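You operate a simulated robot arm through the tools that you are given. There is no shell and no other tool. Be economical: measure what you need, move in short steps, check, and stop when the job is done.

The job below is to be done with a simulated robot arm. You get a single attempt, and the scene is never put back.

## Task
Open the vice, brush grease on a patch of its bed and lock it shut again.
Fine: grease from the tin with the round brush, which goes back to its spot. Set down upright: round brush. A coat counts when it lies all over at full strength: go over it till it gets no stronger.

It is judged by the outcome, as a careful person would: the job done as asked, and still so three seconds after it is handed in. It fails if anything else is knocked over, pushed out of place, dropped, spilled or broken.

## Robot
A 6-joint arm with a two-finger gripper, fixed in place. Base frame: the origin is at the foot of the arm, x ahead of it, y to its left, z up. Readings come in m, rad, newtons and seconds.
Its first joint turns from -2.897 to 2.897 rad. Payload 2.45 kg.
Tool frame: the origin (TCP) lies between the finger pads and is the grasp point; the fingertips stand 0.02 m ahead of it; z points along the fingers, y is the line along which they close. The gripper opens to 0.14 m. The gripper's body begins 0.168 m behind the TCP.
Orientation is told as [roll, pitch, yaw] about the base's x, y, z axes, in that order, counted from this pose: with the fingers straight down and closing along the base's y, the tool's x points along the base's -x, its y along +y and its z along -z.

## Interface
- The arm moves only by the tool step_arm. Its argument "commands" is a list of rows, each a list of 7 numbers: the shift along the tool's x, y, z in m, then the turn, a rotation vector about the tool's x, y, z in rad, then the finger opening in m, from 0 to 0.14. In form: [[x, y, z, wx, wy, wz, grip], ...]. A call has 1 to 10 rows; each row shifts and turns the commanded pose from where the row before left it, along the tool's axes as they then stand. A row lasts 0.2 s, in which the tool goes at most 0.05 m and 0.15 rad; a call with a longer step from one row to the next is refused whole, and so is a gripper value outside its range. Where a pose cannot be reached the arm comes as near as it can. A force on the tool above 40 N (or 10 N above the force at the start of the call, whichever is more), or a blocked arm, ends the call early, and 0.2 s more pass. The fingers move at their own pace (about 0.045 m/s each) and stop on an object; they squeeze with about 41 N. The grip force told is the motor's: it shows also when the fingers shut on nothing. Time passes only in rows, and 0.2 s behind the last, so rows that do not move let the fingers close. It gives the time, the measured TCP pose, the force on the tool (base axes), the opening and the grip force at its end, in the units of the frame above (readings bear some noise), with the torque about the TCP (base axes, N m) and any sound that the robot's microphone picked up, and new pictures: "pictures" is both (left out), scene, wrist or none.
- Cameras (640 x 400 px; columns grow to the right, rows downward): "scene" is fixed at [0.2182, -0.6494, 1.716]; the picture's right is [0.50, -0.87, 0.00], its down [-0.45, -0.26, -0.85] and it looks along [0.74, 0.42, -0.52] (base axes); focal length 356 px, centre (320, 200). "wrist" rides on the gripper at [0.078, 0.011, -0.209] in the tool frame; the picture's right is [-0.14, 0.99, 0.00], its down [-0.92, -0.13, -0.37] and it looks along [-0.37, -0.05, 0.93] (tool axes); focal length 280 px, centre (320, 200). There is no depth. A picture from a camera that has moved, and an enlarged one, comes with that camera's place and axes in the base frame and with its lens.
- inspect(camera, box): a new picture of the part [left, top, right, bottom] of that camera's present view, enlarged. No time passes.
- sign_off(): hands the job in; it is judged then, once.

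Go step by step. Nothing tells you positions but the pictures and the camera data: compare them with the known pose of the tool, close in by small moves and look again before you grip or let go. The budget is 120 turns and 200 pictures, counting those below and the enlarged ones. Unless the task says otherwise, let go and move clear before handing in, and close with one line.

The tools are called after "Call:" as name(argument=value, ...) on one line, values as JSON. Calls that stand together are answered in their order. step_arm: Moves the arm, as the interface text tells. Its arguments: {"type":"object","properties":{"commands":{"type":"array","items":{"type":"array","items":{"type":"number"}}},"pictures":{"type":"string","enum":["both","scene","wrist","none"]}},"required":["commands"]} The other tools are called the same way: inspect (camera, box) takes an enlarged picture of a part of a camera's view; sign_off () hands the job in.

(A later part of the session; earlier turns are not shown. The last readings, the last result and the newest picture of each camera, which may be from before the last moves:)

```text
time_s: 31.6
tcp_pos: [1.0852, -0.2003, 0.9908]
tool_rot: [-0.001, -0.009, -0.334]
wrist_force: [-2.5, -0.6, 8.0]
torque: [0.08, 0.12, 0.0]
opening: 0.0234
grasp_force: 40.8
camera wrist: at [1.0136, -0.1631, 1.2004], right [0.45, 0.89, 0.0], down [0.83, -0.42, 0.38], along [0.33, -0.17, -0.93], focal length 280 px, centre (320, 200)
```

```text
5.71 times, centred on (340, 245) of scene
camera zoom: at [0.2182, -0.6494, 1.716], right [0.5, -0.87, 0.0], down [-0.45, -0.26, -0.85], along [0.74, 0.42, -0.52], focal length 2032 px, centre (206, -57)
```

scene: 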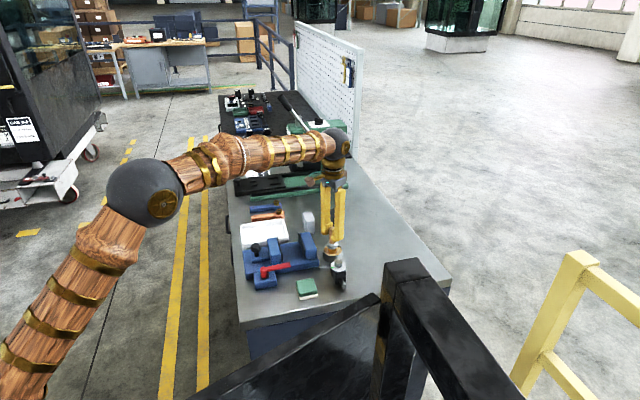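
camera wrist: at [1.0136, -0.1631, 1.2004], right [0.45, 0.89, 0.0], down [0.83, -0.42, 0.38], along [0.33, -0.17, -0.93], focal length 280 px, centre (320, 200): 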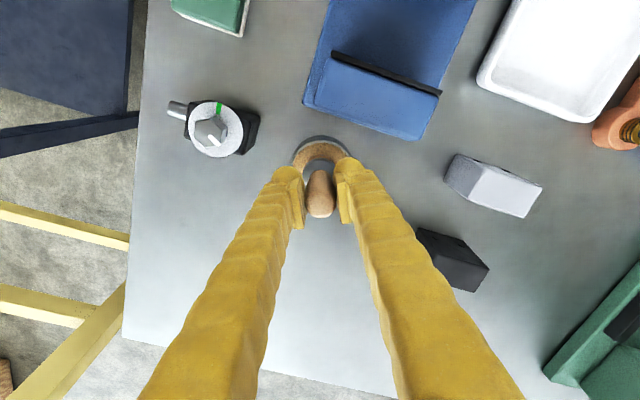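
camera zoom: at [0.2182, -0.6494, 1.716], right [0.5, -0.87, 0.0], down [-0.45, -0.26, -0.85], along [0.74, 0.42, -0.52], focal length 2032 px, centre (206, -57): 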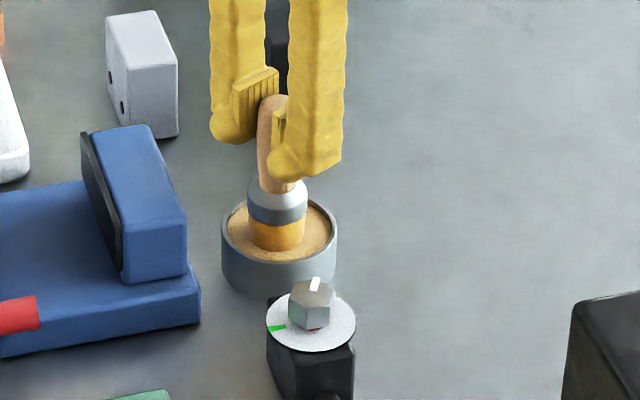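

The bristles are loaded. I'll lift and carry the brush above the bed between the jaws, turning so strokes run along the finger closing axis.

Call:
step_arm(commands=[[0, 0, -0.02, 0, 0, 0, 0.0], [0, 0, -0.03, 0, 0, 0, 0.0], [0, 0, -0.03, 0, 0, 0, 0.0], [0.0278, 0.0208, 0, 0, 0, 0, 0.0], [0.0278, 0.0208, 0, 0, 0, 0, 0.0], [0.0278, 0.0208, 0, 0, 0, 0, 0.0], [0.0278, 0.0208, 0, 0, 0, 0, 0.0], [0, 0, 0, 0, 0, 0.15, 0.0], [0, 0, 0, 0, 0, 0.15, 0.0], [0, 0, 0, 0, 0, 0.15, 0.0]], pictures="both")

Call:
inspect(camera="scene", box=[260, 200, 350, 280])

```text
time_s: 33.8
tcp_pos: [1.0069, -0.0844, 1.07]
tool_rot: [0.001, -0.004, -0.785]
wrist_force: [-0.6, -0.7, -1.4]
torque: [-0.01, 0.04, -0.02]
opening: 0.0235
grasp_force: 41.1
camera wrist: at [0.9582, -0.0207, 1.279], right [0.8, 0.6, 0.0], down [0.56, -0.74, 0.37], along [0.23, -0.3, -0.93], focal length 280 px, centre (320, 200)
```

scene: 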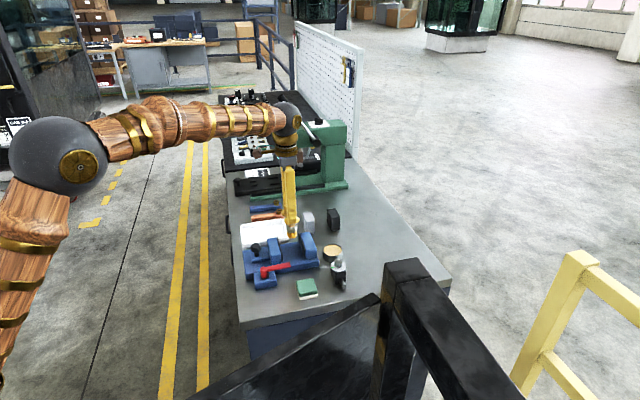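
wrist: 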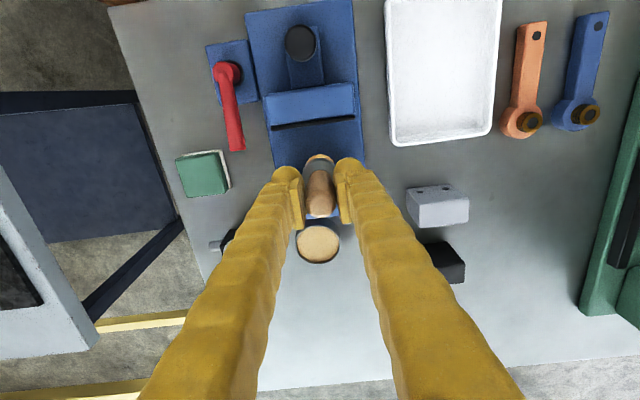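

```text
5.00 times, centred on (305, 240) of scene
camera zoom: at [0.2182, -0.6494, 1.716], right [0.5, -0.87, 0.0], down [-0.45, -0.26, -0.85], along [0.74, 0.42, -0.52], focal length 1778 px, centre (395, 0)
```

zoom: 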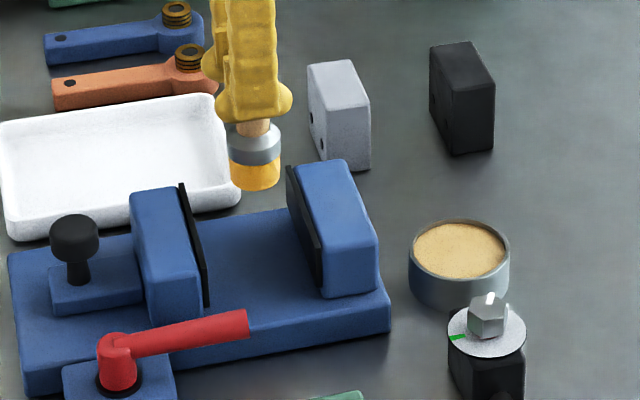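

The brush is centred over the gap. I'll lower it onto the bed.

Call:
step_arm(commands=[[0, 0, 0.035, 0, 0, 0, 0.0], [0, 0, 0.035, 0, 0, 0, 0.0], [0, 0, 0.008, 0, 0, 0, 0.0], [0, 0, 0.004, 0, 0, 0, 0.0], [0, 0, 0, 0, 0, 0, 0.0]], pictures="none")

Call:
inspect(camera="scene", box=[260, 200, 350, 280])

```text
time_s: 35.0
tcp_pos: [1.0092, -0.0856, 0.9911]
tool_rot: [0.005, -0.01, -0.784]
wrist_force: [0.3, -3.1, 35.2]
torque: [-0.2, -0.17, -0.21]
opening: 0.0237
grasp_force: 41.0
```

```text
5.00 times, centred on (305, 240) of scene
camera zoom: at [0.2182, -0.6494, 1.716], right [0.5, -0.87, 0.0], down [-0.45, -0.26, -0.85], along [0.74, 0.42, -0.52], focal length 1778 px, centre (395, 0)
```

zoom: 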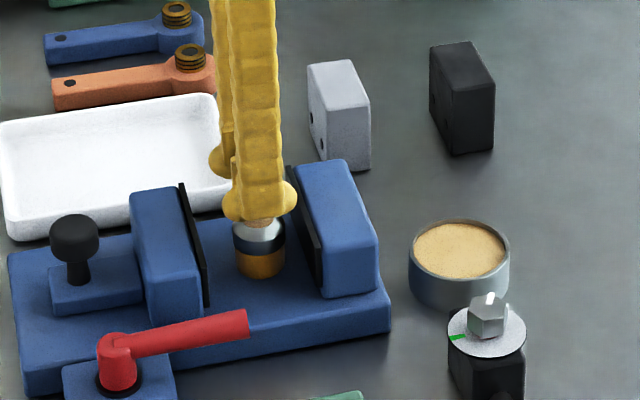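

A bit too firm at 35 N. I'll ease off and make a first stroke.

Call:
step_arm(commands=[[0, 0, -0.0025, 0, 0, 0, 0.0], [0, 0.012, 0, 0, 0, 0, 0.0], [0, 0.012, 0, 0, 0, 0, 0.0], [0, -0.012, 0, 0, 0, 0, 0.0], [0, -0.012, 0, 0, 0, 0, 0.0], [0, -0.012, 0, 0, 0, 0, 0.0], [0, -0.012, 0, 0, 0, 0, 0.0]], pictures="none")

Call:
inspect(camera="scene", box=[265, 225, 325, 270])

```text
time_s: 36.6
tcp_pos: [0.9917, -0.1034, 0.9911]
tool_rot: [0.001, -0.004, -0.782]
wrist_force: [-0.7, 0.2, -0.5]
torque: [-0.05, -0.01, 0.01]
opening: 0.0232
grasp_force: 41.3
```

```text
8.89 times, centred on (295, 248) of scene
camera zoom: at [0.2182, -0.6494, 1.716], right [0.5, -0.87, 0.0], down [-0.45, -0.26, -0.85], along [0.74, 0.42, -0.52], focal length 3160 px, centre (542, -222)
```

zoom: 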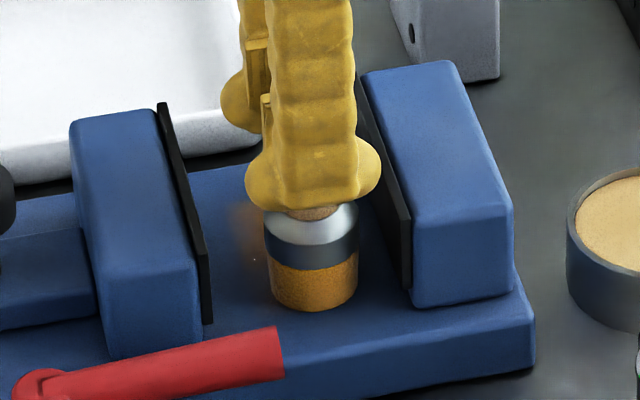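

Grease is starting to show. I'll add a little pressure and go back and forth.

Call:
step_arm(commands=[[0, 0.012, 0.0012, 0, 0, 0, 0.0], [0, 0.012, 0, 0, 0, 0, 0.0], [0, 0.012, 0, 0, 0, 0, 0.0], [0, 0.012, 0, 0, 0, 0, 0.0], [0, -0.012, 0, 0, 0, 0, 0.0], [0, -0.012, 0, 0, 0, 0, 0.0], [0, -0.012, 0, 0, 0, 0, 0.0], [0, -0.012, 0, 0, 0, 0, 0.0]], pictures="none")

Call:
step_arm(commands=[[0, 0.024, -0.025, 0, 0, 0, 0.0], [0, 0.0, -0.03, 0, 0, 0, 0.0], [-0.03, 0.0, -0.03, 0, 0, 0, 0.0], [-0.04, 0.0, 0, 0, 0, 0, 0.0]], pictures="both")

Call:
inspect(camera="scene", box=[265, 225, 325, 270])

Call:
inspect(camera="wrist", box=[220, 20, 420, 200])

```text
time_s: 38.4
tcp_pos: [0.9906, -0.1021, 0.9897]
tool_rot: [0.002, -0.006, -0.781]
wrist_force: [0.3, 0.6, 5.5]
torque: [-0.01, -0.04, -0.05]
opening: 0.0229
grasp_force: 41.1
```

```text
time_s: 39.4
tcp_pos: [1.0569, -0.1338, 1.0756]
tool_rot: [0.002, -0.007, -0.782]
wrist_force: [-0.2, 0.3, -0.4]
torque: [-0.03, -0.01, -0.01]
opening: 0.0234
grasp_force: 40.6
camera wrist: at [1.0067, -0.0707, 1.2844], right [0.8, 0.61, 0.0], down [0.56, -0.74, 0.37], along [0.23, -0.3, -0.93], focal length 280 px, centre (320, 200)
```

scene: 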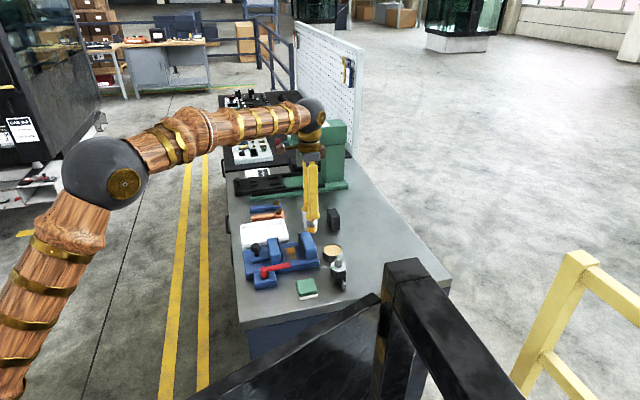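
wrist: 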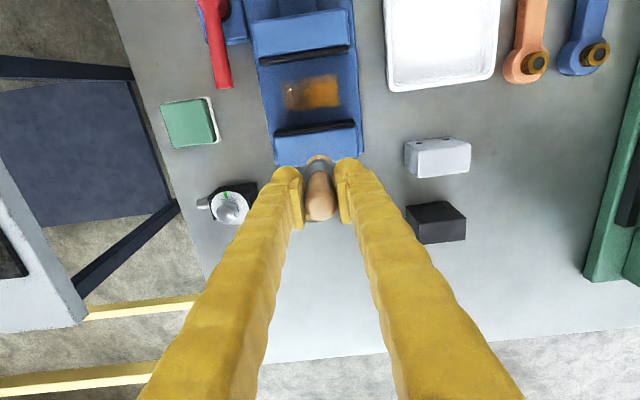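

```text
8.89 times, centred on (295, 248) of scene
camera zoom: at [0.2182, -0.6494, 1.716], right [0.5, -0.87, 0.0], down [-0.45, -0.26, -0.85], along [0.74, 0.42, -0.52], focal length 3160 px, centre (542, -222)
```

zoom: 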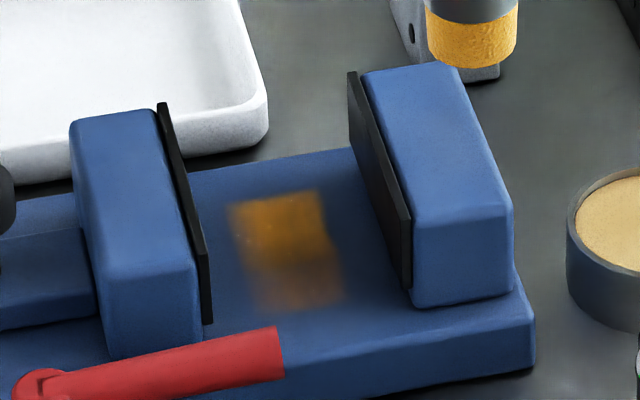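

```text
2.22 times, centred on (320, 110) of wrist
camera zoom: at [1.0067, -0.0707, 1.2844], right [0.8, 0.61, 0.0], down [0.56, -0.74, 0.37], along [0.23, -0.3, -0.93], focal length 623 px, centre (320, 400)
```

zoom: 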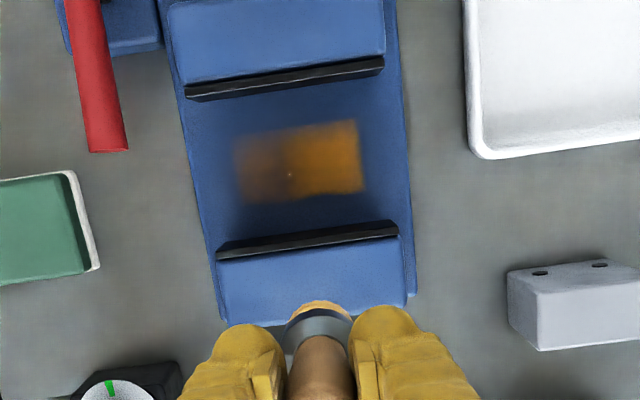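

Grease takes. The painted stripe is brush wide, stronger at one end. I'll dip again later if needed; now I'll widen the coat with a line nearer the fixed jaw to see how far the patch goes.

Call:
step_arm(commands=[[0.03, 0, 0, 0, 0, 0, 0.0], [0.026, 0, 0.03, 0, 0, 0, 0.0], [0, 0, 0.03, 0, 0, 0, 0.0], [0, 0, 0.025, 0, 0, 0, 0.0], [0, 0.012, 0, 0, 0, 0, 0.0], [0, 0.012, 0, 0, 0, 0, 0.0], [0, -0.012, 0, 0, 0, 0, 0.0], [0, -0.012, 0, 0, 0, 0, 0.0], [0, -0.012, 0, 0, 0, 0, 0.0], [0, -0.012, 0, 0, 0, 0, 0.0]], pictures="none")

Call:
step_arm(commands=[[0, -0.008, 0, 0, 0, 0, 0.0], [0, 0.012, 0, 0, 0, 0, 0.0], [0, 0.012, 0, 0, 0, 0, 0.0], [0, 0.012, 0, 0, 0, 0, 0.0], [0, 0.012, 0, 0, 0, 0, 0.0], [0, 0.012, 0, 0, 0, 0, 0.0]], pictures="none")

Call:
inspect(camera="scene", box=[265, 225, 325, 270])

```text
time_s: 41.6
tcp_pos: [1.0002, -0.1128, 0.989]
tool_rot: [0.002, -0.005, -0.784]
wrist_force: [0.2, 3.5, 7.8]
torque: [-0.01, -0.08, 0.0]
opening: 0.0323
grasp_force: 41.1
```

```text
time_s: 43.0
tcp_pos: [1.0377, -0.0753, 0.9904]
tool_rot: [0.002, -0.005, -0.781]
wrist_force: [0.4, 0.2, -1.0]
torque: [-0.01, 0.0, -0.02]
opening: 0.0324
grasp_force: 41.3
```

```text
8.89 times, centred on (295, 248) of scene
camera zoom: at [0.2182, -0.6494, 1.716], right [0.5, -0.87, 0.0], down [-0.45, -0.26, -0.85], along [0.74, 0.42, -0.52], focal length 3160 px, centre (542, -222)
```

zoom: 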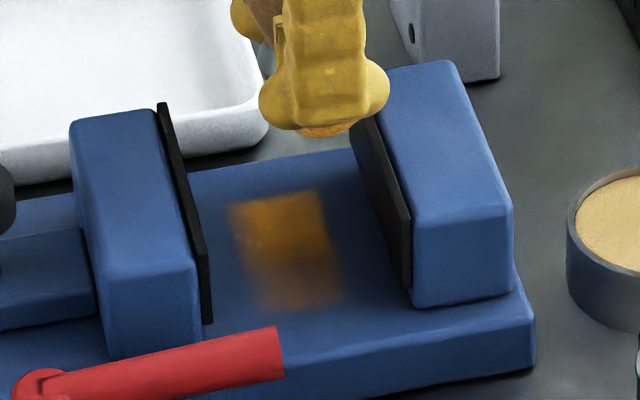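

The opening changed, so the brush has shifted in the grip. I'll lift straight up and look.

Call:
step_arm(commands=[[0, 0, -0.03, 0, 0, 0, 0.0], [0, 0, -0.04, 0, 0, 0, 0.0]], pictures="both")

Call:
inspect(camera="scene", box=[260, 180, 350, 270])

Call:
inspect(camera="wrist", box=[240, 100, 400, 240])

```text
time_s: 43.6
tcp_pos: [1.0375, -0.0753, 1.0601]
tool_rot: [0.002, -0.006, -0.781]
wrist_force: [0.2, -1.6, -1.2]
torque: [0.01, -0.03, 0.02]
opening: 0.0324
grasp_force: 41.1
camera wrist: at [0.9876, -0.0109, 1.2685], right [0.8, 0.61, 0.0], down [0.56, -0.74, 0.37], along [0.23, -0.3, -0.93], focal length 280 px, centre (320, 200)
```

scene: 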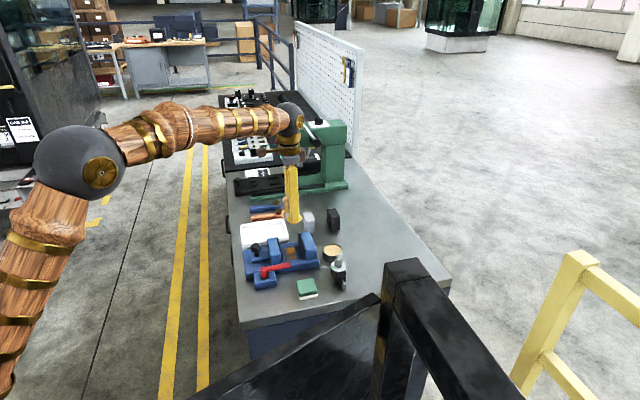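
wrist: 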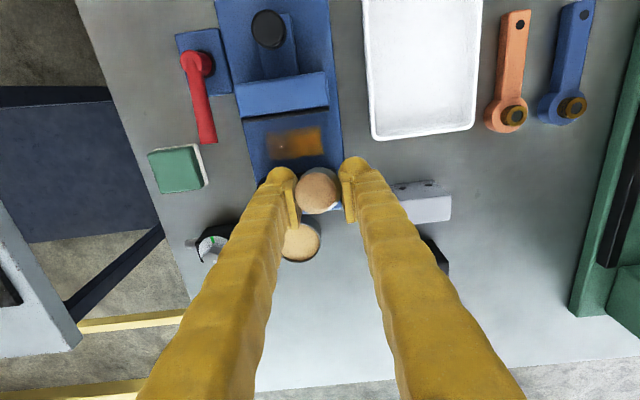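

```text
4.44 times, centred on (305, 225) of scene
camera zoom: at [0.2182, -0.6494, 1.716], right [0.5, -0.87, 0.0], down [-0.45, -0.26, -0.85], along [0.74, 0.42, -0.52], focal length 1580 px, centre (387, 89)
```

zoom: 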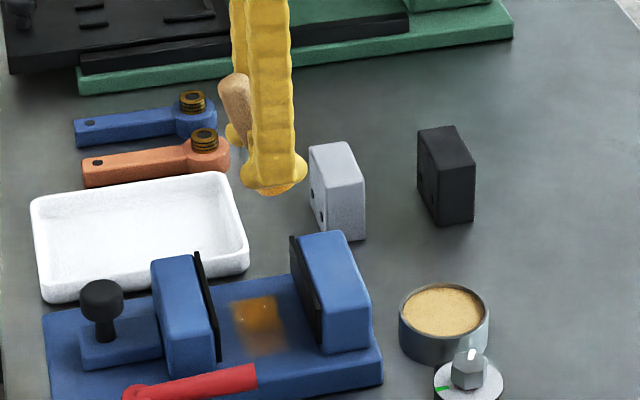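

```text
2.86 times, centred on (320, 170) of wrist
camera zoom: at [0.9876, -0.0109, 1.2685], right [0.8, 0.61, 0.0], down [0.56, -0.74, 0.37], along [0.23, -0.3, -0.93], focal length 801 px, centre (320, 286)
```

zoom: 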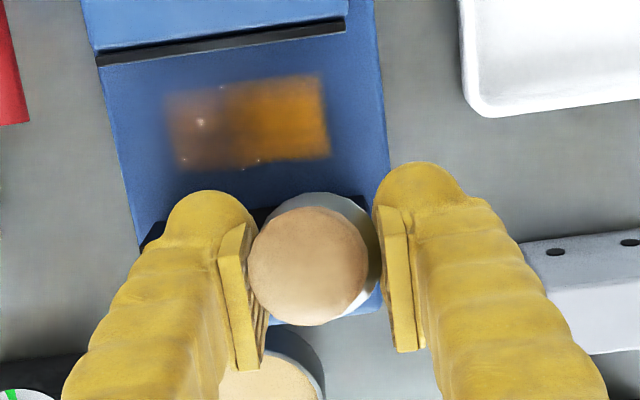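

Call:
inspect(camera="scene", box=[280, 185, 312, 228])

```text
9.30 times, centred on (296, 206) of scene
camera zoom: at [0.2182, -0.6494, 1.716], right [0.5, -0.87, 0.0], down [-0.45, -0.26, -0.85], along [0.74, 0.42, -0.52], focal length 3307 px, centre (543, 140)
```

zoom: 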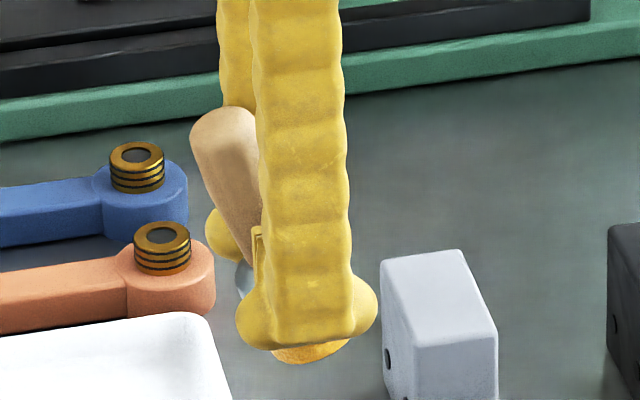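

The brush rode up and tilted about 18° in the grip, likely from catching the fixed jaw pad. I'll carry it to its own spot, tilt the tool so the brush hangs vertical, stand it there and take a fresh grip.

Call:
step_arm(commands=[[-0.0301, -0.0283, -0.003, 0, 0, 0, 0.0], [-0.0301, -0.0283, 0, 0, 0, 0, 0.0], [-0.0301, -0.0283, 0, 0, 0, 0, 0.0], [-0.0301, -0.0283, 0, 0, 0, 0, 0.0], [-0.0301, -0.0283, 0, 0, 0, 0, 0.0], [-0.0301, -0.0283, 0, 0, 0, 0, 0.0], [-0.0301, -0.0283, 0, 0, 0, 0, 0.0], [0, 0, 0, 0, 0.107, 0, 0.0], [0, 0, 0, 0, 0.107, 0, 0.0], [0, 0, 0, 0, 0.107, 0, 0.0]], pictures="both")

Call:
inspect(camera="scene", box=[345, 200, 405, 290])

```text
time_s: 45.8
tcp_pos: [1.0412, -0.3618, 1.0602]
tool_rot: [0.005, 0.311, -0.782]
wrist_force: [-1.3, 0.4, -0.3]
torque: [-0.07, -0.03, -0.02]
opening: 0.0322
grasp_force: 40.9
out of reach, approached as far as the arm can: row 10
camera wrist: at [1.0398, -0.3468, 1.2844], right [0.79, 0.61, -0.04], down [0.61, -0.79, 0.07], along [0.01, -0.08, -1.0], focal length 280 px, centre (320, 200)
```

scene: 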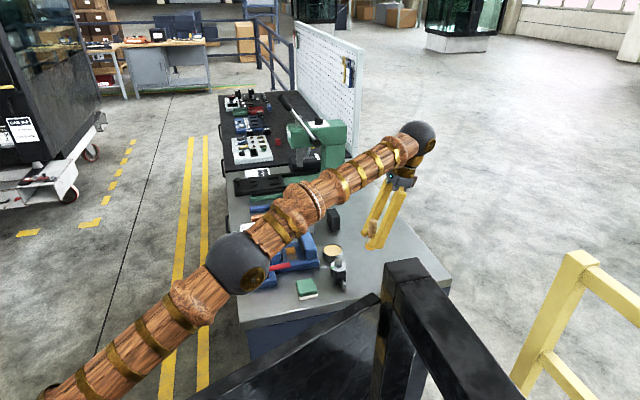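
wrist: 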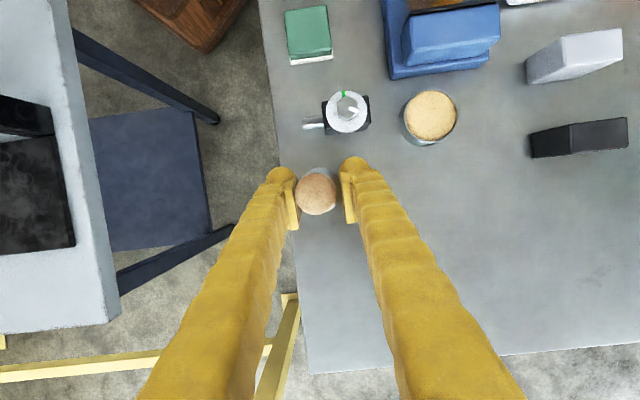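

```text
4.44 times, centred on (375, 245) of scene
camera zoom: at [0.2182, -0.6494, 1.716], right [0.5, -0.87, 0.0], down [-0.45, -0.26, -0.85], along [0.74, 0.42, -0.52], focal length 1580 px, centre (76, 0)
```

zoom: 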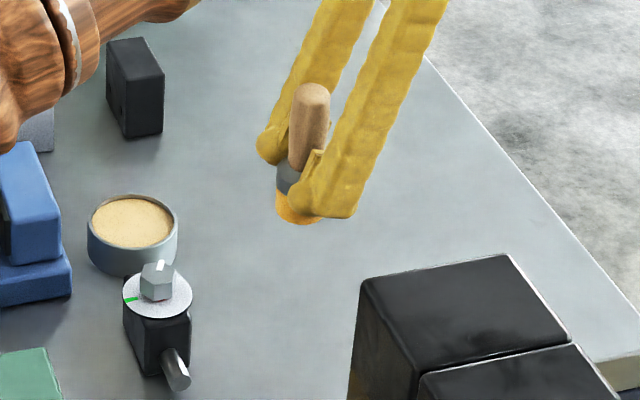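

The brush hangs almost vertical now. I'll lower vertically.

Call:
step_arm(commands=[[-0.0092, 0, 0.0286, 0, 0, 0, 0.0], [-0.0092, 0, 0.0286, 0, 0, 0, 0.0], [-0.0092, 0, 0.0286, 0, 0, 0, 0.0], [-0.0061, 0, 0.019, 0, 0, 0, 0.0]], pictures="none")

Call:
inspect(camera="scene", box=[345, 220, 405, 300])

```text
time_s: 46.8
tcp_pos: [1.0415, -0.3614, 0.9486]
tool_rot: [0.001, 0.315, -0.782]
wrist_force: [0.4, 0.1, -0.5]
torque: [-0.04, 0.01, -0.02]
opening: 0.0325
grasp_force: 41.1
```

```text
5.00 times, centred on (375, 260) of scene
camera zoom: at [0.2182, -0.6494, 1.716], right [0.5, -0.87, 0.0], down [-0.45, -0.26, -0.85], along [0.74, 0.42, -0.52], focal length 1778 px, centre (45, -100)
```

zoom: 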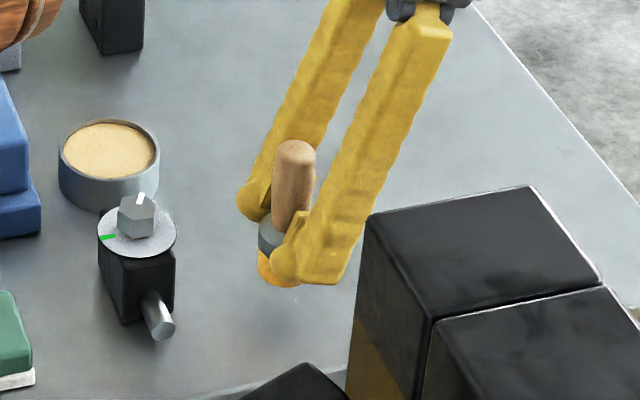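

Call:
step_arm(commands=[[0, 0, 0, 0, 0.03, 0, 0.0], [-0.0051, 0, 0.0141, 0, 0, 0, 0.0], [-0.0013, 0, 0.0038, 0, 0, 0, 0.0], [0, 0, 0, 0, 0, 0, 0.0]], pictures="none")

Call:
inspect(camera="scene", box=[345, 220, 405, 300])

```text
time_s: 47.8
tcp_pos: [1.0416, -0.3617, 0.9306]
tool_rot: [0.001, 0.345, -0.783]
wrist_force: [-0.5, 0.4, -1.5]
torque: [-0.03, 0.03, -0.02]
opening: 0.0322
grasp_force: 40.8
```

```text
5.00 times, centred on (375, 260) of scene
camera zoom: at [0.2182, -0.6494, 1.716], right [0.5, -0.87, 0.0], down [-0.45, -0.26, -0.85], along [0.74, 0.42, -0.52], focal length 1778 px, centre (45, -100)
```

zoom: 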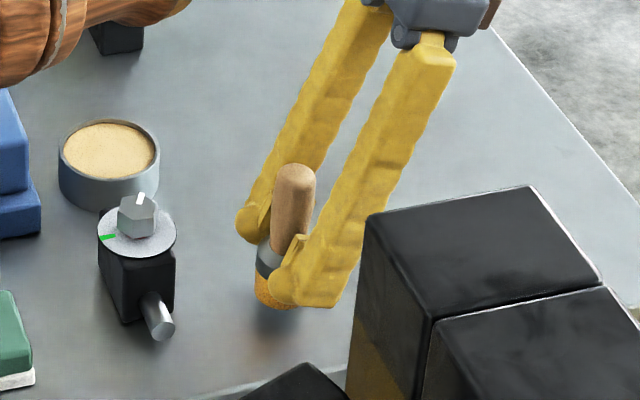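

Call:
step_arm(commands=[[-0.006, 0.0026, -0.0022, 0, 0, 0, 0.0], [-0.001, 0, 0.0028, 0, 0, 0, 0.0], [-0.001, 0, 0.0028, 0, 0, 0, 0.0], [0, 0, 0, 0, 0, 0, 0.0]], pictures="none")

Call:
step_arm(commands=[[-0.0007, 0, 0.0019, 0, 0, 0, 0.0], [0, 0, 0, 0, 0, 0, 0.0]], pictures="none")

Call:
inspect(camera="scene", box=[345, 220, 405, 300])

```text
time_s: 48.8
tcp_pos: [1.0476, -0.3632, 0.9257]
tool_rot: [0.003, 0.345, -0.782]
wrist_force: [-0.9, -0.2, -0.3]
torque: [0.01, -0.01, 0.01]
opening: 0.0325
grasp_force: 40.6
```

```text
time_s: 49.4
tcp_pos: [1.0482, -0.364, 0.9233]
tool_rot: [0.003, 0.345, -0.781]
wrist_force: [0.4, 0.6, -0.8]
torque: [0.03, -0.03, -0.01]
opening: 0.0325
grasp_force: 41.2
```

```text
5.00 times, centred on (375, 260) of scene
camera zoom: at [0.2182, -0.6494, 1.716], right [0.5, -0.87, 0.0], down [-0.45, -0.26, -0.85], along [0.74, 0.42, -0.52], focal length 1778 px, centre (45, -100)
```

zoom: 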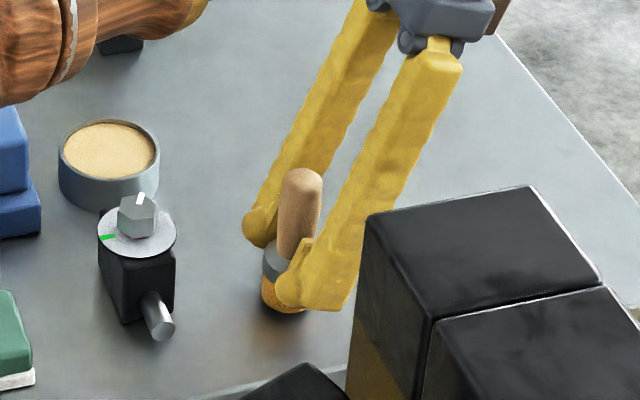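

Call:
step_arm(commands=[[-0.0007, 0, 0.0019, 0, 0, 0, 0.0], [-0.0007, 0, 0.0019, 0, 0, 0, 0.0], [0, 0, 0, 0, 0, 0, 0.0]], pictures="none")

Call:
step_arm(commands=[[-0.0007, 0, 0.0019, 0, 0, 0, 0.0], [0, 0, 0, 0, 0, 0, 0.0]], pictures="none")

Call:
inspect(camera="scene", box=[350, 235, 395, 295])

```text
time_s: 50.2
tcp_pos: [1.0477, -0.3622, 0.9196]
tool_rot: [0.002, 0.345, -0.782]
wrist_force: [1.3, -0.2, -0.5]
torque: [0.0, 0.0, 0.01]
opening: 0.0322
grasp_force: 40.8
```

```text
time_s: 50.8
tcp_pos: [1.0484, -0.363, 0.9183]
tool_rot: [0.002, 0.346, -0.782]
wrist_force: [-0.7, -0.1, 10.5]
torque: [-0.13, -0.04, 0.03]
opening: 0.0325
grasp_force: 41.3
```

```text
6.67 times, centred on (372, 265) of scene
camera zoom: at [0.2182, -0.6494, 1.716], right [0.5, -0.87, 0.0], down [-0.45, -0.26, -0.85], along [0.74, 0.42, -0.52], focal length 2370 px, centre (-30, -233)
```

zoom: 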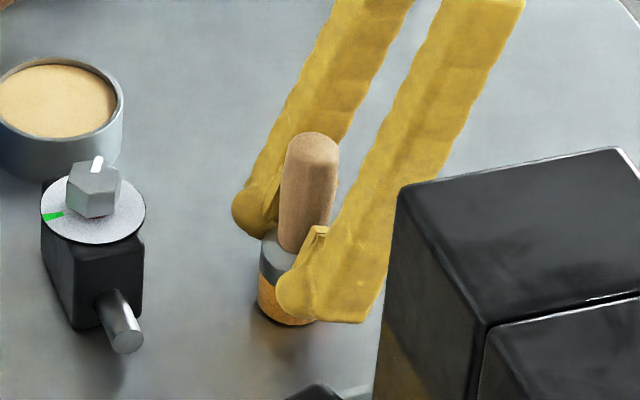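

Contact with about 10 N. I'll release the brush here and check it stands.

Call:
step_arm(commands=[[0, 0, 0, 0, 0, 0, 0.045], [0, 0, 0, 0, 0, 0, 0.06], [0, 0, 0, 0, 0, 0, 0.08], [0, 0, 0, 0, 0, 0, 0.08]], pictures="none")

Call:
inspect(camera="scene", box=[350, 235, 395, 295])

Call:
inspect(camera="wrist", box=[220, 80, 420, 260])

```text
time_s: 51.8
tcp_pos: [1.048, -0.3631, 0.9182]
tool_rot: [0.001, 0.345, -0.781]
wrist_force: [-0.3, -0.3, 0.1]
torque: [-0.02, 0.01, 0.01]
opening: 0.08
grasp_force: 0.0
```

```text
6.67 times, centred on (372, 265) of scene
camera zoom: at [0.2182, -0.6494, 1.716], right [0.5, -0.87, 0.0], down [-0.45, -0.26, -0.85], along [0.74, 0.42, -0.52], focal length 2370 px, centre (-30, -233)
```

zoom: 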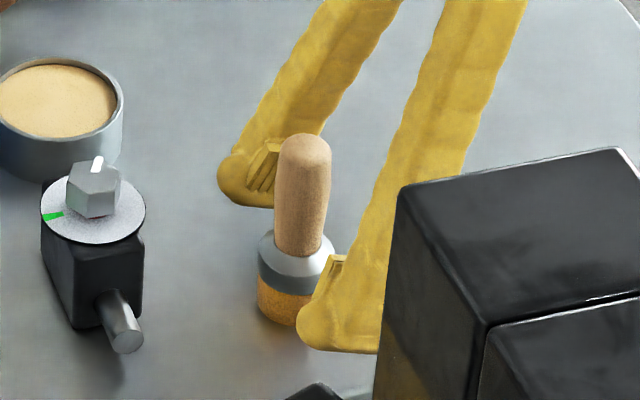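

```text
2.22 times, centred on (320, 170) of wrist
camera zoom: at [1.0522, -0.3534, 1.1411], right [0.79, 0.61, -0.04], down [0.61, -0.79, 0.04], along [-0.01, -0.06, -1.0], focal length 623 px, centre (320, 267)
```

zoom: 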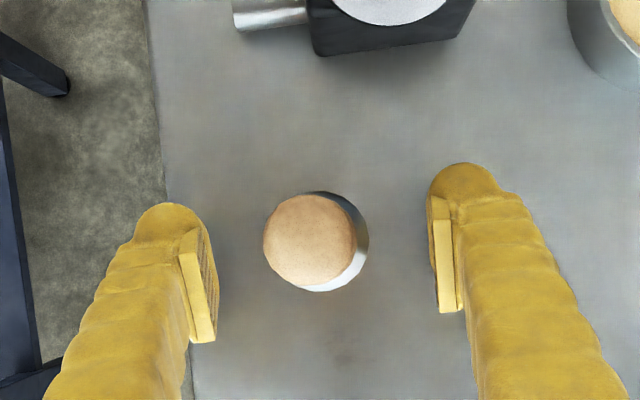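

The brush stands upright on its spot. I'll back out along the fingers, level the tool and look from above.

Call:
step_arm(commands=[[0, 0, -0.04, 0, 0, 0, 0.08], [0, 0, -0.04, 0, 0, 0, 0.08], [0, 0, -0.04, 0, 0, 0, 0.08], [0.025, 0, 0, 0, -0.115, 0, 0.08], [0.017, 0, 0, 0, -0.115, 0, 0.08], [0.0, 0, 0, 0, -0.115, 0, 0.08]], pictures="both")

```text
time_s: 53.2
tcp_pos: [1.0143, -0.3519, 1.0284]
tool_rot: [0.002, 0.0, -0.782]
wrist_force: [0.9, -0.9, -2.2]
torque: [0.01, 0.08, 0.02]
opening: 0.0799
grasp_force: 0.2
out of reach, approached as far as the arm can: row 2, 3
camera wrist: at [0.9657, -0.2876, 1.2379], right [0.8, 0.61, 0.0], down [0.56, -0.74, 0.37], along [0.22, -0.29, -0.93], focal length 280 px, centre (320, 200)
```

scene: 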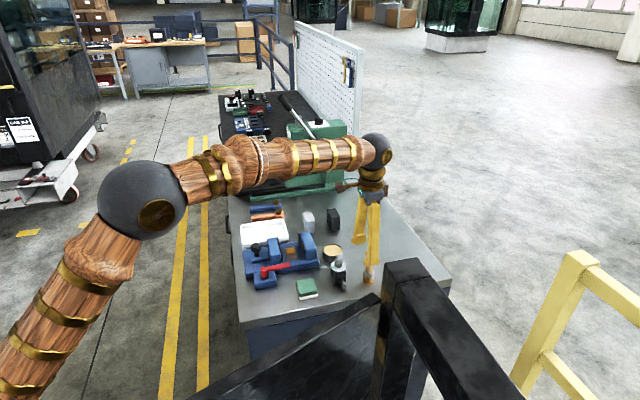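
wrist: 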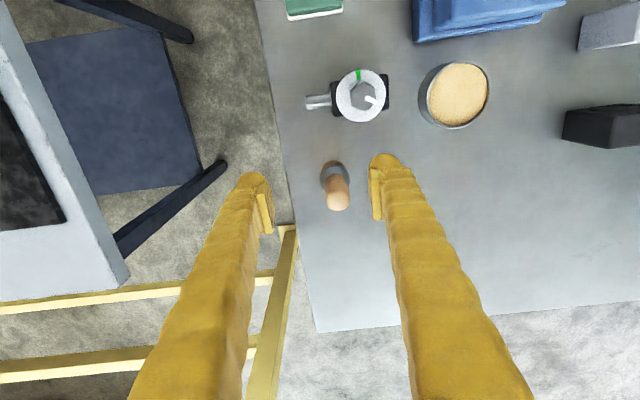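

Call:
inspect(camera="scene", box=[350, 235, 395, 295])

```text
6.67 times, centred on (372, 265) of scene
camera zoom: at [0.2182, -0.6494, 1.716], right [0.5, -0.87, 0.0], down [-0.45, -0.26, -0.85], along [0.74, 0.42, -0.52], focal length 2370 px, centre (-30, -233)
```

zoom: 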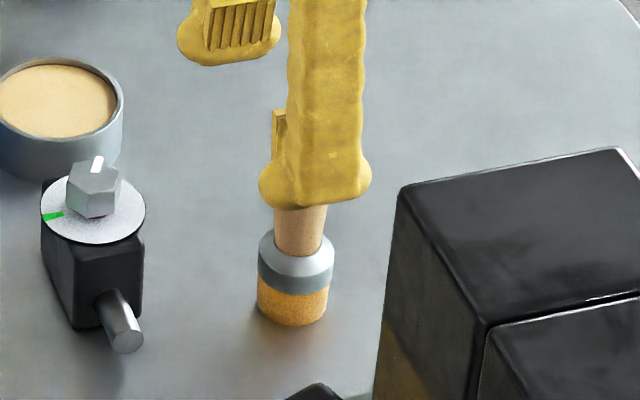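

Call:
step_arm(commands=[[-0.0204, 0.0131, 0, 0, 0, 0, 0.08], [0, 0, 0.03, 0, 0, 0, 0.07], [0, 0, 0, 0, 0, 0, 0.07]], pictures="wrist")

Call:
inspect(camera="wrist", box=[240, 110, 400, 250])

```text
time_s: 54.0
tcp_pos: [1.0376, -0.3567, 1.0007]
tool_rot: [0.003, 0.0, -0.781]
wrist_force: [-0.5, -0.5, -0.9]
torque: [-0.01, 0.01, 0.01]
opening: 0.0701
grasp_force: 0.1
camera wrist: at [0.9892, -0.2931, 1.2101], right [0.8, 0.61, 0.0], down [0.56, -0.74, 0.37], along [0.22, -0.29, -0.93], focal length 280 px, centre (320, 200)
```

wrist: 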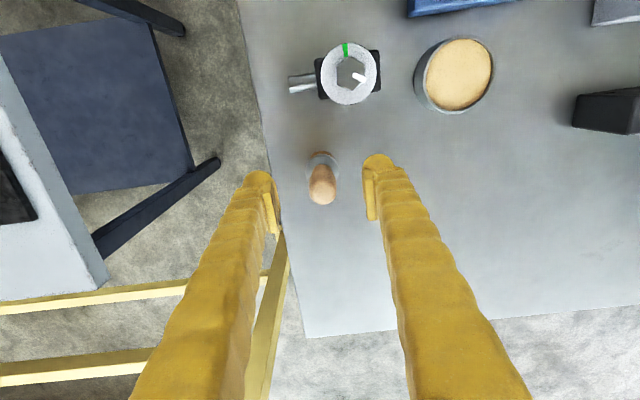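

```text
2.86 times, centred on (320, 180) of wrist
camera zoom: at [0.9892, -0.2931, 1.2101], right [0.8, 0.61, 0.0], down [0.56, -0.74, 0.37], along [0.22, -0.29, -0.93], focal length 801 px, centre (320, 257)
```

zoom: 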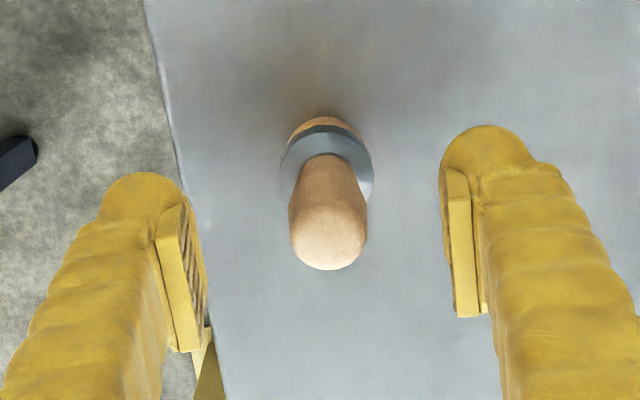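

Aligned within a few mm. I'll correct, lower and grip the handle.

Call:
step_arm(commands=[[-0.004, 0.002, 0.02, 0, 0, 0, 0.07], [0, 0, 0.019, 0, 0, 0, 0.07], [0, 0, 0, 0, 0, 0, 0.03], [0, 0, 0, 0, 0, 0, 0.03], [0, 0, 0, 0, 0, 0, 0.0], [0, 0, 0, 0, 0, 0, 0.0]], pictures="wrist")

Call:
inspect(camera="scene", box=[350, 235, 395, 295])

```text
time_s: 55.4
tcp_pos: [1.0418, -0.3577, 0.9616]
tool_rot: [0.002, 0.002, -0.783]
wrist_force: [-0.1, 0.4, 0.4]
torque: [-0.04, -0.03, 0.0]
opening: 0.0236
grasp_force: 31.1
camera wrist: at [0.993, -0.2947, 1.1707], right [0.8, 0.61, 0.0], down [0.56, -0.74, 0.37], along [0.22, -0.29, -0.93], focal length 280 px, centre (320, 200)
```

wrist: 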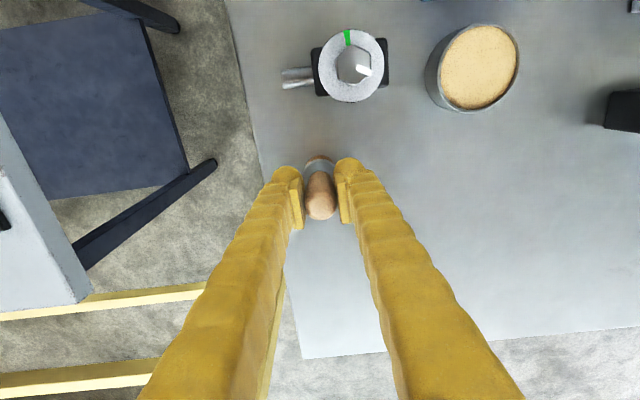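

```text
6.67 times, centred on (372, 265) of scene
camera zoom: at [0.2182, -0.6494, 1.716], right [0.5, -0.87, 0.0], down [-0.45, -0.26, -0.85], along [0.74, 0.42, -0.52], focal length 2370 px, centre (-30, -233)
```

zoom: 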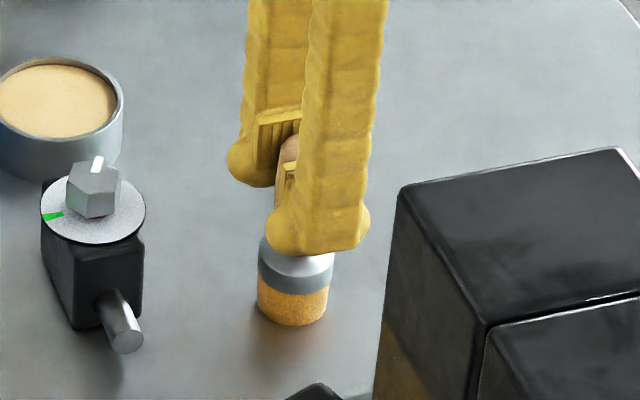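

A good upright grip. I'll lift, load the brush again at the tin and check.

Call:
step_arm(commands=[[0, 0, -0.0311, 0, 0, 0, 0.0], [0, 0, -0.0311, 0, 0, 0, 0.0], [0, 0, -0.0311, 0, 0, 0, 0.0], [0.0195, 0.0357, 0, 0, 0, 0, 0.0], [0.0195, 0.0357, 0, 0, 0, 0, 0.0], [0.0195, 0.0357, 0, 0, 0, 0, 0.0], [0.0195, 0.0357, 0, 0, 0, 0, 0.0], [0, 0, 0, 0, 0, 0, 0.0]], pictures="wrist")

Call:
inspect(camera="scene", box=[300, 210, 380, 280])

```text
time_s: 57.2
tcp_pos: [1.0893, -0.2005, 1.055]
tool_rot: [0.002, 0.0, -0.783]
wrist_force: [0.1, 0.4, -0.8]
torque: [-0.02, -0.01, 0.01]
opening: 0.0233
grasp_force: 40.9
camera wrist: at [1.0393, -0.1373, 1.2642], right [0.8, 0.61, 0.0], down [0.56, -0.74, 0.37], along [0.22, -0.29, -0.93], focal length 280 px, centre (320, 200)
```

wrist: 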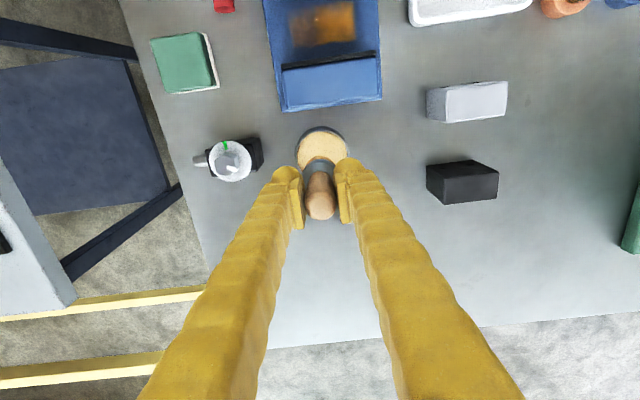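

```text
5.71 times, centred on (340, 245) of scene
camera zoom: at [0.2182, -0.6494, 1.716], right [0.5, -0.87, 0.0], down [-0.45, -0.26, -0.85], along [0.74, 0.42, -0.52], focal length 2032 px, centre (206, -57)
```

zoom: 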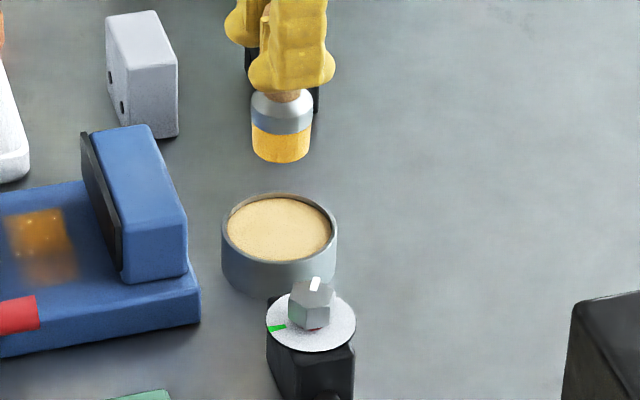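

Call:
step_arm(commands=[[0.003, 0, 0.03, 0, 0, 0, 0.0], [0, 0, 0.03, 0, 0, 0, 0.0], [0, 0, 0.007, 0, 0, 0, 0.0], [0, 0, 0.002, 0, 0, 0, 0.0], [0, 0.004, 0, 0, 0, 0, 0.0], [0, -0.004, 0, 0, 0, 0, 0.0], [0, 0, 0, 0, 0, 0, 0.0]], pictures="none")

Call:
step_arm(commands=[[0, 0, -0.03, 0, 0, 0, 0.0], [0, 0, -0.03, 0, 0, 0, 0.0], [0, 0, -0.025, 0, 0, 0, 0.0], [0, 0, 0, 0, 0, 0, 0.0]], pictures="none")

Call:
inspect(camera="scene", box=[260, 190, 360, 280])

```text
time_s: 58.8
tcp_pos: [1.0855, -0.1983, 0.9864]
tool_rot: [0.002, -0.002, -0.782]
wrist_force: [4.4, 5.2, 16.1]
torque: [0.23, -0.17, 0.0]
opening: 0.0234
grasp_force: 41.1
```

```text
time_s: 59.8
tcp_pos: [1.0863, -0.1981, 1.0719]
tool_rot: [0.003, 0.0, -0.784]
wrist_force: [-0.2, 0.2, -1.1]
torque: [0.07, -0.02, -0.02]
opening: 0.0232
grasp_force: 41.1
```

```text
4.44 times, centred on (310, 235) of scene
camera zoom: at [0.2182, -0.6494, 1.716], right [0.5, -0.87, 0.0], down [-0.45, -0.26, -0.85], along [0.74, 0.42, -0.52], focal length 1580 px, centre (364, 44)
```

zoom: 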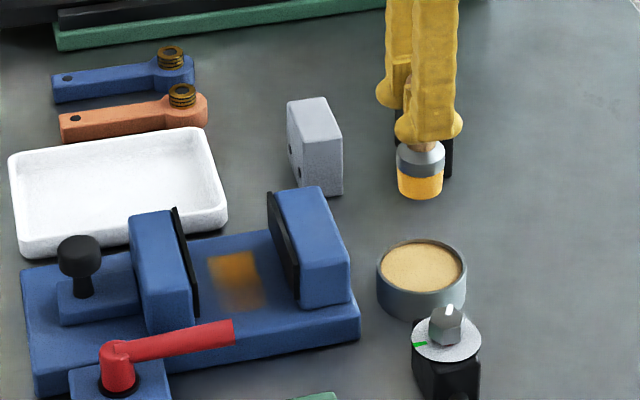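

Call:
step_arm(commands=[[0.0336, 0.0062, 0, 0, 0, 0, 0.0], [0.0336, 0.0062, 0, 0, 0, 0, 0.0], [0.0336, 0.0062, 0, 0, 0, 0, 0.0], [0.0336, 0.0062, 0, 0, 0, 0, 0.0], [0, 0, 0, 0, 0, 0, 0.0], [0, 0, 0.03, 0, 0, 0, 0.0], [0, 0, 0.03, 0, 0, 0, 0.0], [0, 0, 0.02, 0, 0, 0, 0.0], [0, 0, 0, 0, 0, 0, 0.0]], pictures="none")

Call:
inspect(camera="scene", box=[265, 225, 325, 270])

```text
time_s: 61.8
tcp_pos: [1.0082, -0.0865, 0.9918]
tool_rot: [0.001, 0.001, -0.781]
wrist_force: [0.5, 0.0, 0.1]
torque: [-0.01, 0.0, 0.02]
opening: 0.0234
grasp_force: 40.7
```

```text
8.89 times, centred on (295, 248) of scene
camera zoom: at [0.2182, -0.6494, 1.716], right [0.5, -0.87, 0.0], down [-0.45, -0.26, -0.85], along [0.74, 0.42, -0.52], focal length 3160 px, centre (542, -222)
```

zoom: 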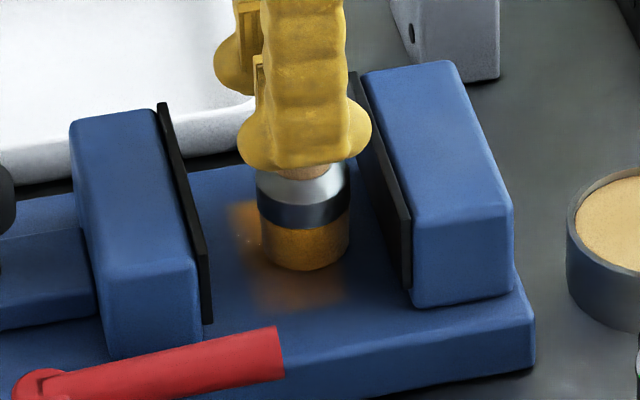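

Call:
step_arm(commands=[[0, 0, 0.0055, 0, 0, 0, 0.0], [0, 0, 0.001, 0, 0, 0, 0.0], [0, 0, 0, 0, 0, 0, 0.0]], pictures="none")

```text
time_s: 62.6
tcp_pos: [1.0093, -0.0866, 0.9876]
tool_rot: [0.004, 0.001, -0.782]
wrist_force: [2.6, -0.5, 34.3]
torque: [-0.16, -0.24, 0.08]
opening: 0.0232
grasp_force: 40.2
```

Too firm again. I'll ease off about 2 mm and stroke along the bed.

Call:
step_arm(commands=[[0, 0, -0.0018, 0, 0, 0, 0.0], [0, 0.012, 0, 0, 0, 0, 0.0], [0, 0.012, 0, 0, 0, 0, 0.0], [0, -0.012, 0, 0, 0, 0, 0.0], [0, -0.012, 0, 0, 0, 0, 0.0], [0, -0.012, 0, 0, 0, 0, 0.0], [0, -0.012, 0, 0, 0, 0, 0.0], [0, -0.006, 0, 0, 0, 0, 0.0]], pictures="none")

Call:
step_arm(commands=[[0, 0.012, 0, 0, 0, 0, 0.0], [0, 0.012, 0, 0, 0, 0, 0.0], [0, 0.012, 0, 0, 0, 0, 0.0], [0, 0.012, 0, 0, 0, 0, 0.0], [0, 0.012, 0, 0, 0, 0, 0.0], [0, -0.012, 0, 0, 0, 0, 0.0], [0, -0.012, 0, 0, 0, 0, 0.0], [0, -0.012, 0, 0, 0, 0, 0.0], [0, -0.012, 0, 0, 0, 0, 0.0], [0, -0.012, 0, 0, 0, 0, 0.0]], pictures="none")

Call:
inspect(camera="scene", box=[265, 225, 325, 270])

```text
time_s: 64.4
tcp_pos: [0.9856, -0.1079, 0.9867]
tool_rot: [0.001, 0.0, -0.782]
wrist_force: [-0.8, 0.1, -0.9]
torque: [-0.01, 0.0, -0.03]
opening: 0.0232
grasp_force: 40.9
```

```text
time_s: 66.6
tcp_pos: [0.987, -0.1068, 0.9853]
tool_rot: [0.003, 0.002, -0.782]
wrist_force: [-0.2, 0.2, -0.4]
torque: [0.02, 0.0, -0.02]
opening: 0.0233
grasp_force: 41.1
```

```text
8.89 times, centred on (295, 248) of scene
camera zoom: at [0.2182, -0.6494, 1.716], right [0.5, -0.87, 0.0], down [-0.45, -0.26, -0.85], along [0.74, 0.42, -0.52], focal length 3160 px, centre (542, -222)
```

zoom: 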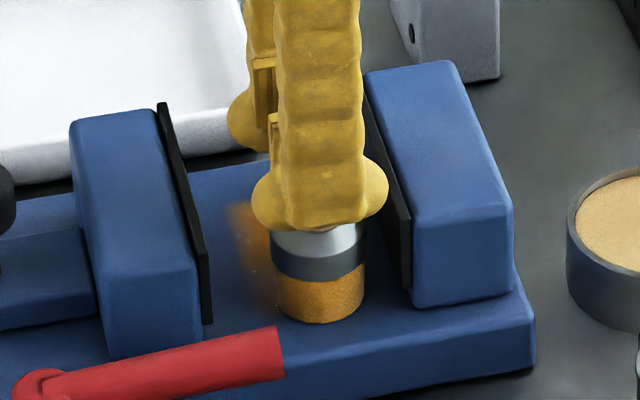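

Call:
step_arm(commands=[[0, 0, 0.001, 0, 0, 0, 0.0], [0, 0, 0, 0, 0, 0, 0.0]], pictures="none")

```text
time_s: 67.2
tcp_pos: [0.9869, -0.1094, 0.985]
tool_rot: [0.001, 0.0, -0.781]
wrist_force: [0.1, -0.4, 2.2]
torque: [-0.05, 0.01, -0.02]
opening: 0.0232
grasp_force: 40.9
```

Call:
step_arm(commands=[[0, 0.012, 0.0005, 0, 0, 0, 0.0], [0, 0.012, 0, 0, 0, 0, 0.0], [0, 0.012, 0, 0, 0, 0, 0.0], [0, 0.012, 0, 0, 0, 0, 0.0], [0, 0.012, 0, 0, 0, 0, 0.0], [0, -0.012, 0, 0, 0, 0, 0.0], [0, -0.012, 0, 0, 0, 0, 0.0], [0, -0.012, 0, 0, 0, 0, 0.0], [0, -0.012, 0, 0, 0, 0, 0.0], [0, -0.012, 0, 0, 0, 0, 0.0]], pictures="none")

Call:
step_arm(commands=[[0, 0.02, -0.02, 0, 0, 0, 0.0], [0, 0.01, -0.03, 0, 0, 0, 0.0], [0, 0.0, -0.03, 0, 0, 0, 0.0], [-0.04, 0.0, 0, 0, 0, 0, 0.0], [-0.03, 0.0, 0, 0, 0, 0, 0.0]], pictures="none")

Call:
inspect(camera="scene", box=[265, 225, 325, 270])

Call:
inspect(camera="wrist", box=[220, 20, 420, 200])

```text
time_s: 69.4
tcp_pos: [0.987, -0.1078, 0.9853]
tool_rot: [0.003, -0.002, -0.781]
wrist_force: [3.1, 2.7, 13.9]
torque: [0.07, -0.15, 0.02]
opening: 0.0236
grasp_force: 40.6
```

```text
time_s: 70.6
tcp_pos: [1.0565, -0.1361, 1.0652]
tool_rot: [0.001, -0.002, -0.782]
wrist_force: [0.8, 0.4, -0.6]
torque: [-0.02, -0.02, 0.02]
opening: 0.0238
grasp_force: 40.8
```

```text
8.89 times, centred on (295, 248) of scene
camera zoom: at [0.2182, -0.6494, 1.716], right [0.5, -0.87, 0.0], down [-0.45, -0.26, -0.85], along [0.74, 0.42, -0.52], focal length 3160 px, centre (542, -222)
```

zoom: 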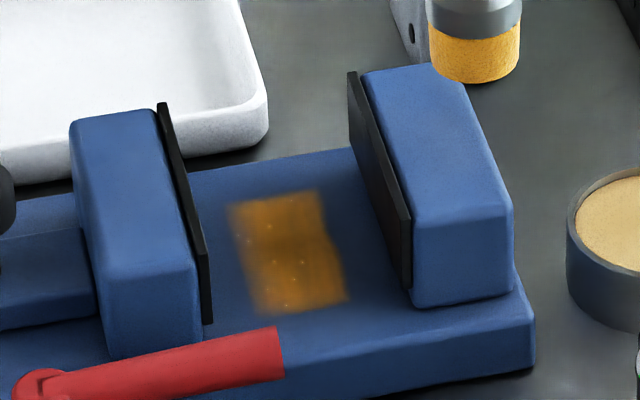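

```text
2.22 times, centred on (320, 110) of wrist
camera zoom: at [1.0084, -0.0728, 1.274], right [0.8, 0.61, 0.0], down [0.56, -0.74, 0.37], along [0.22, -0.29, -0.93], focal length 623 px, centre (320, 400)
```

zoom: 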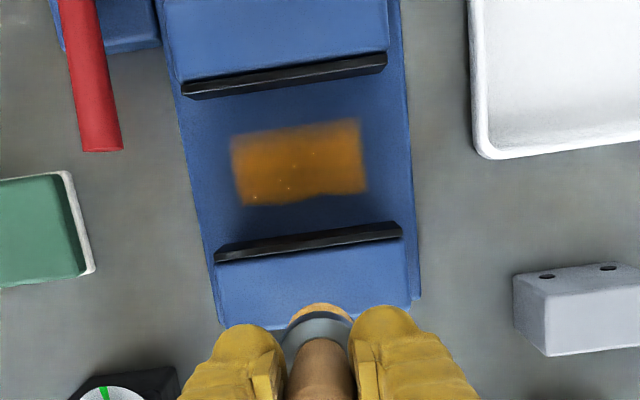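

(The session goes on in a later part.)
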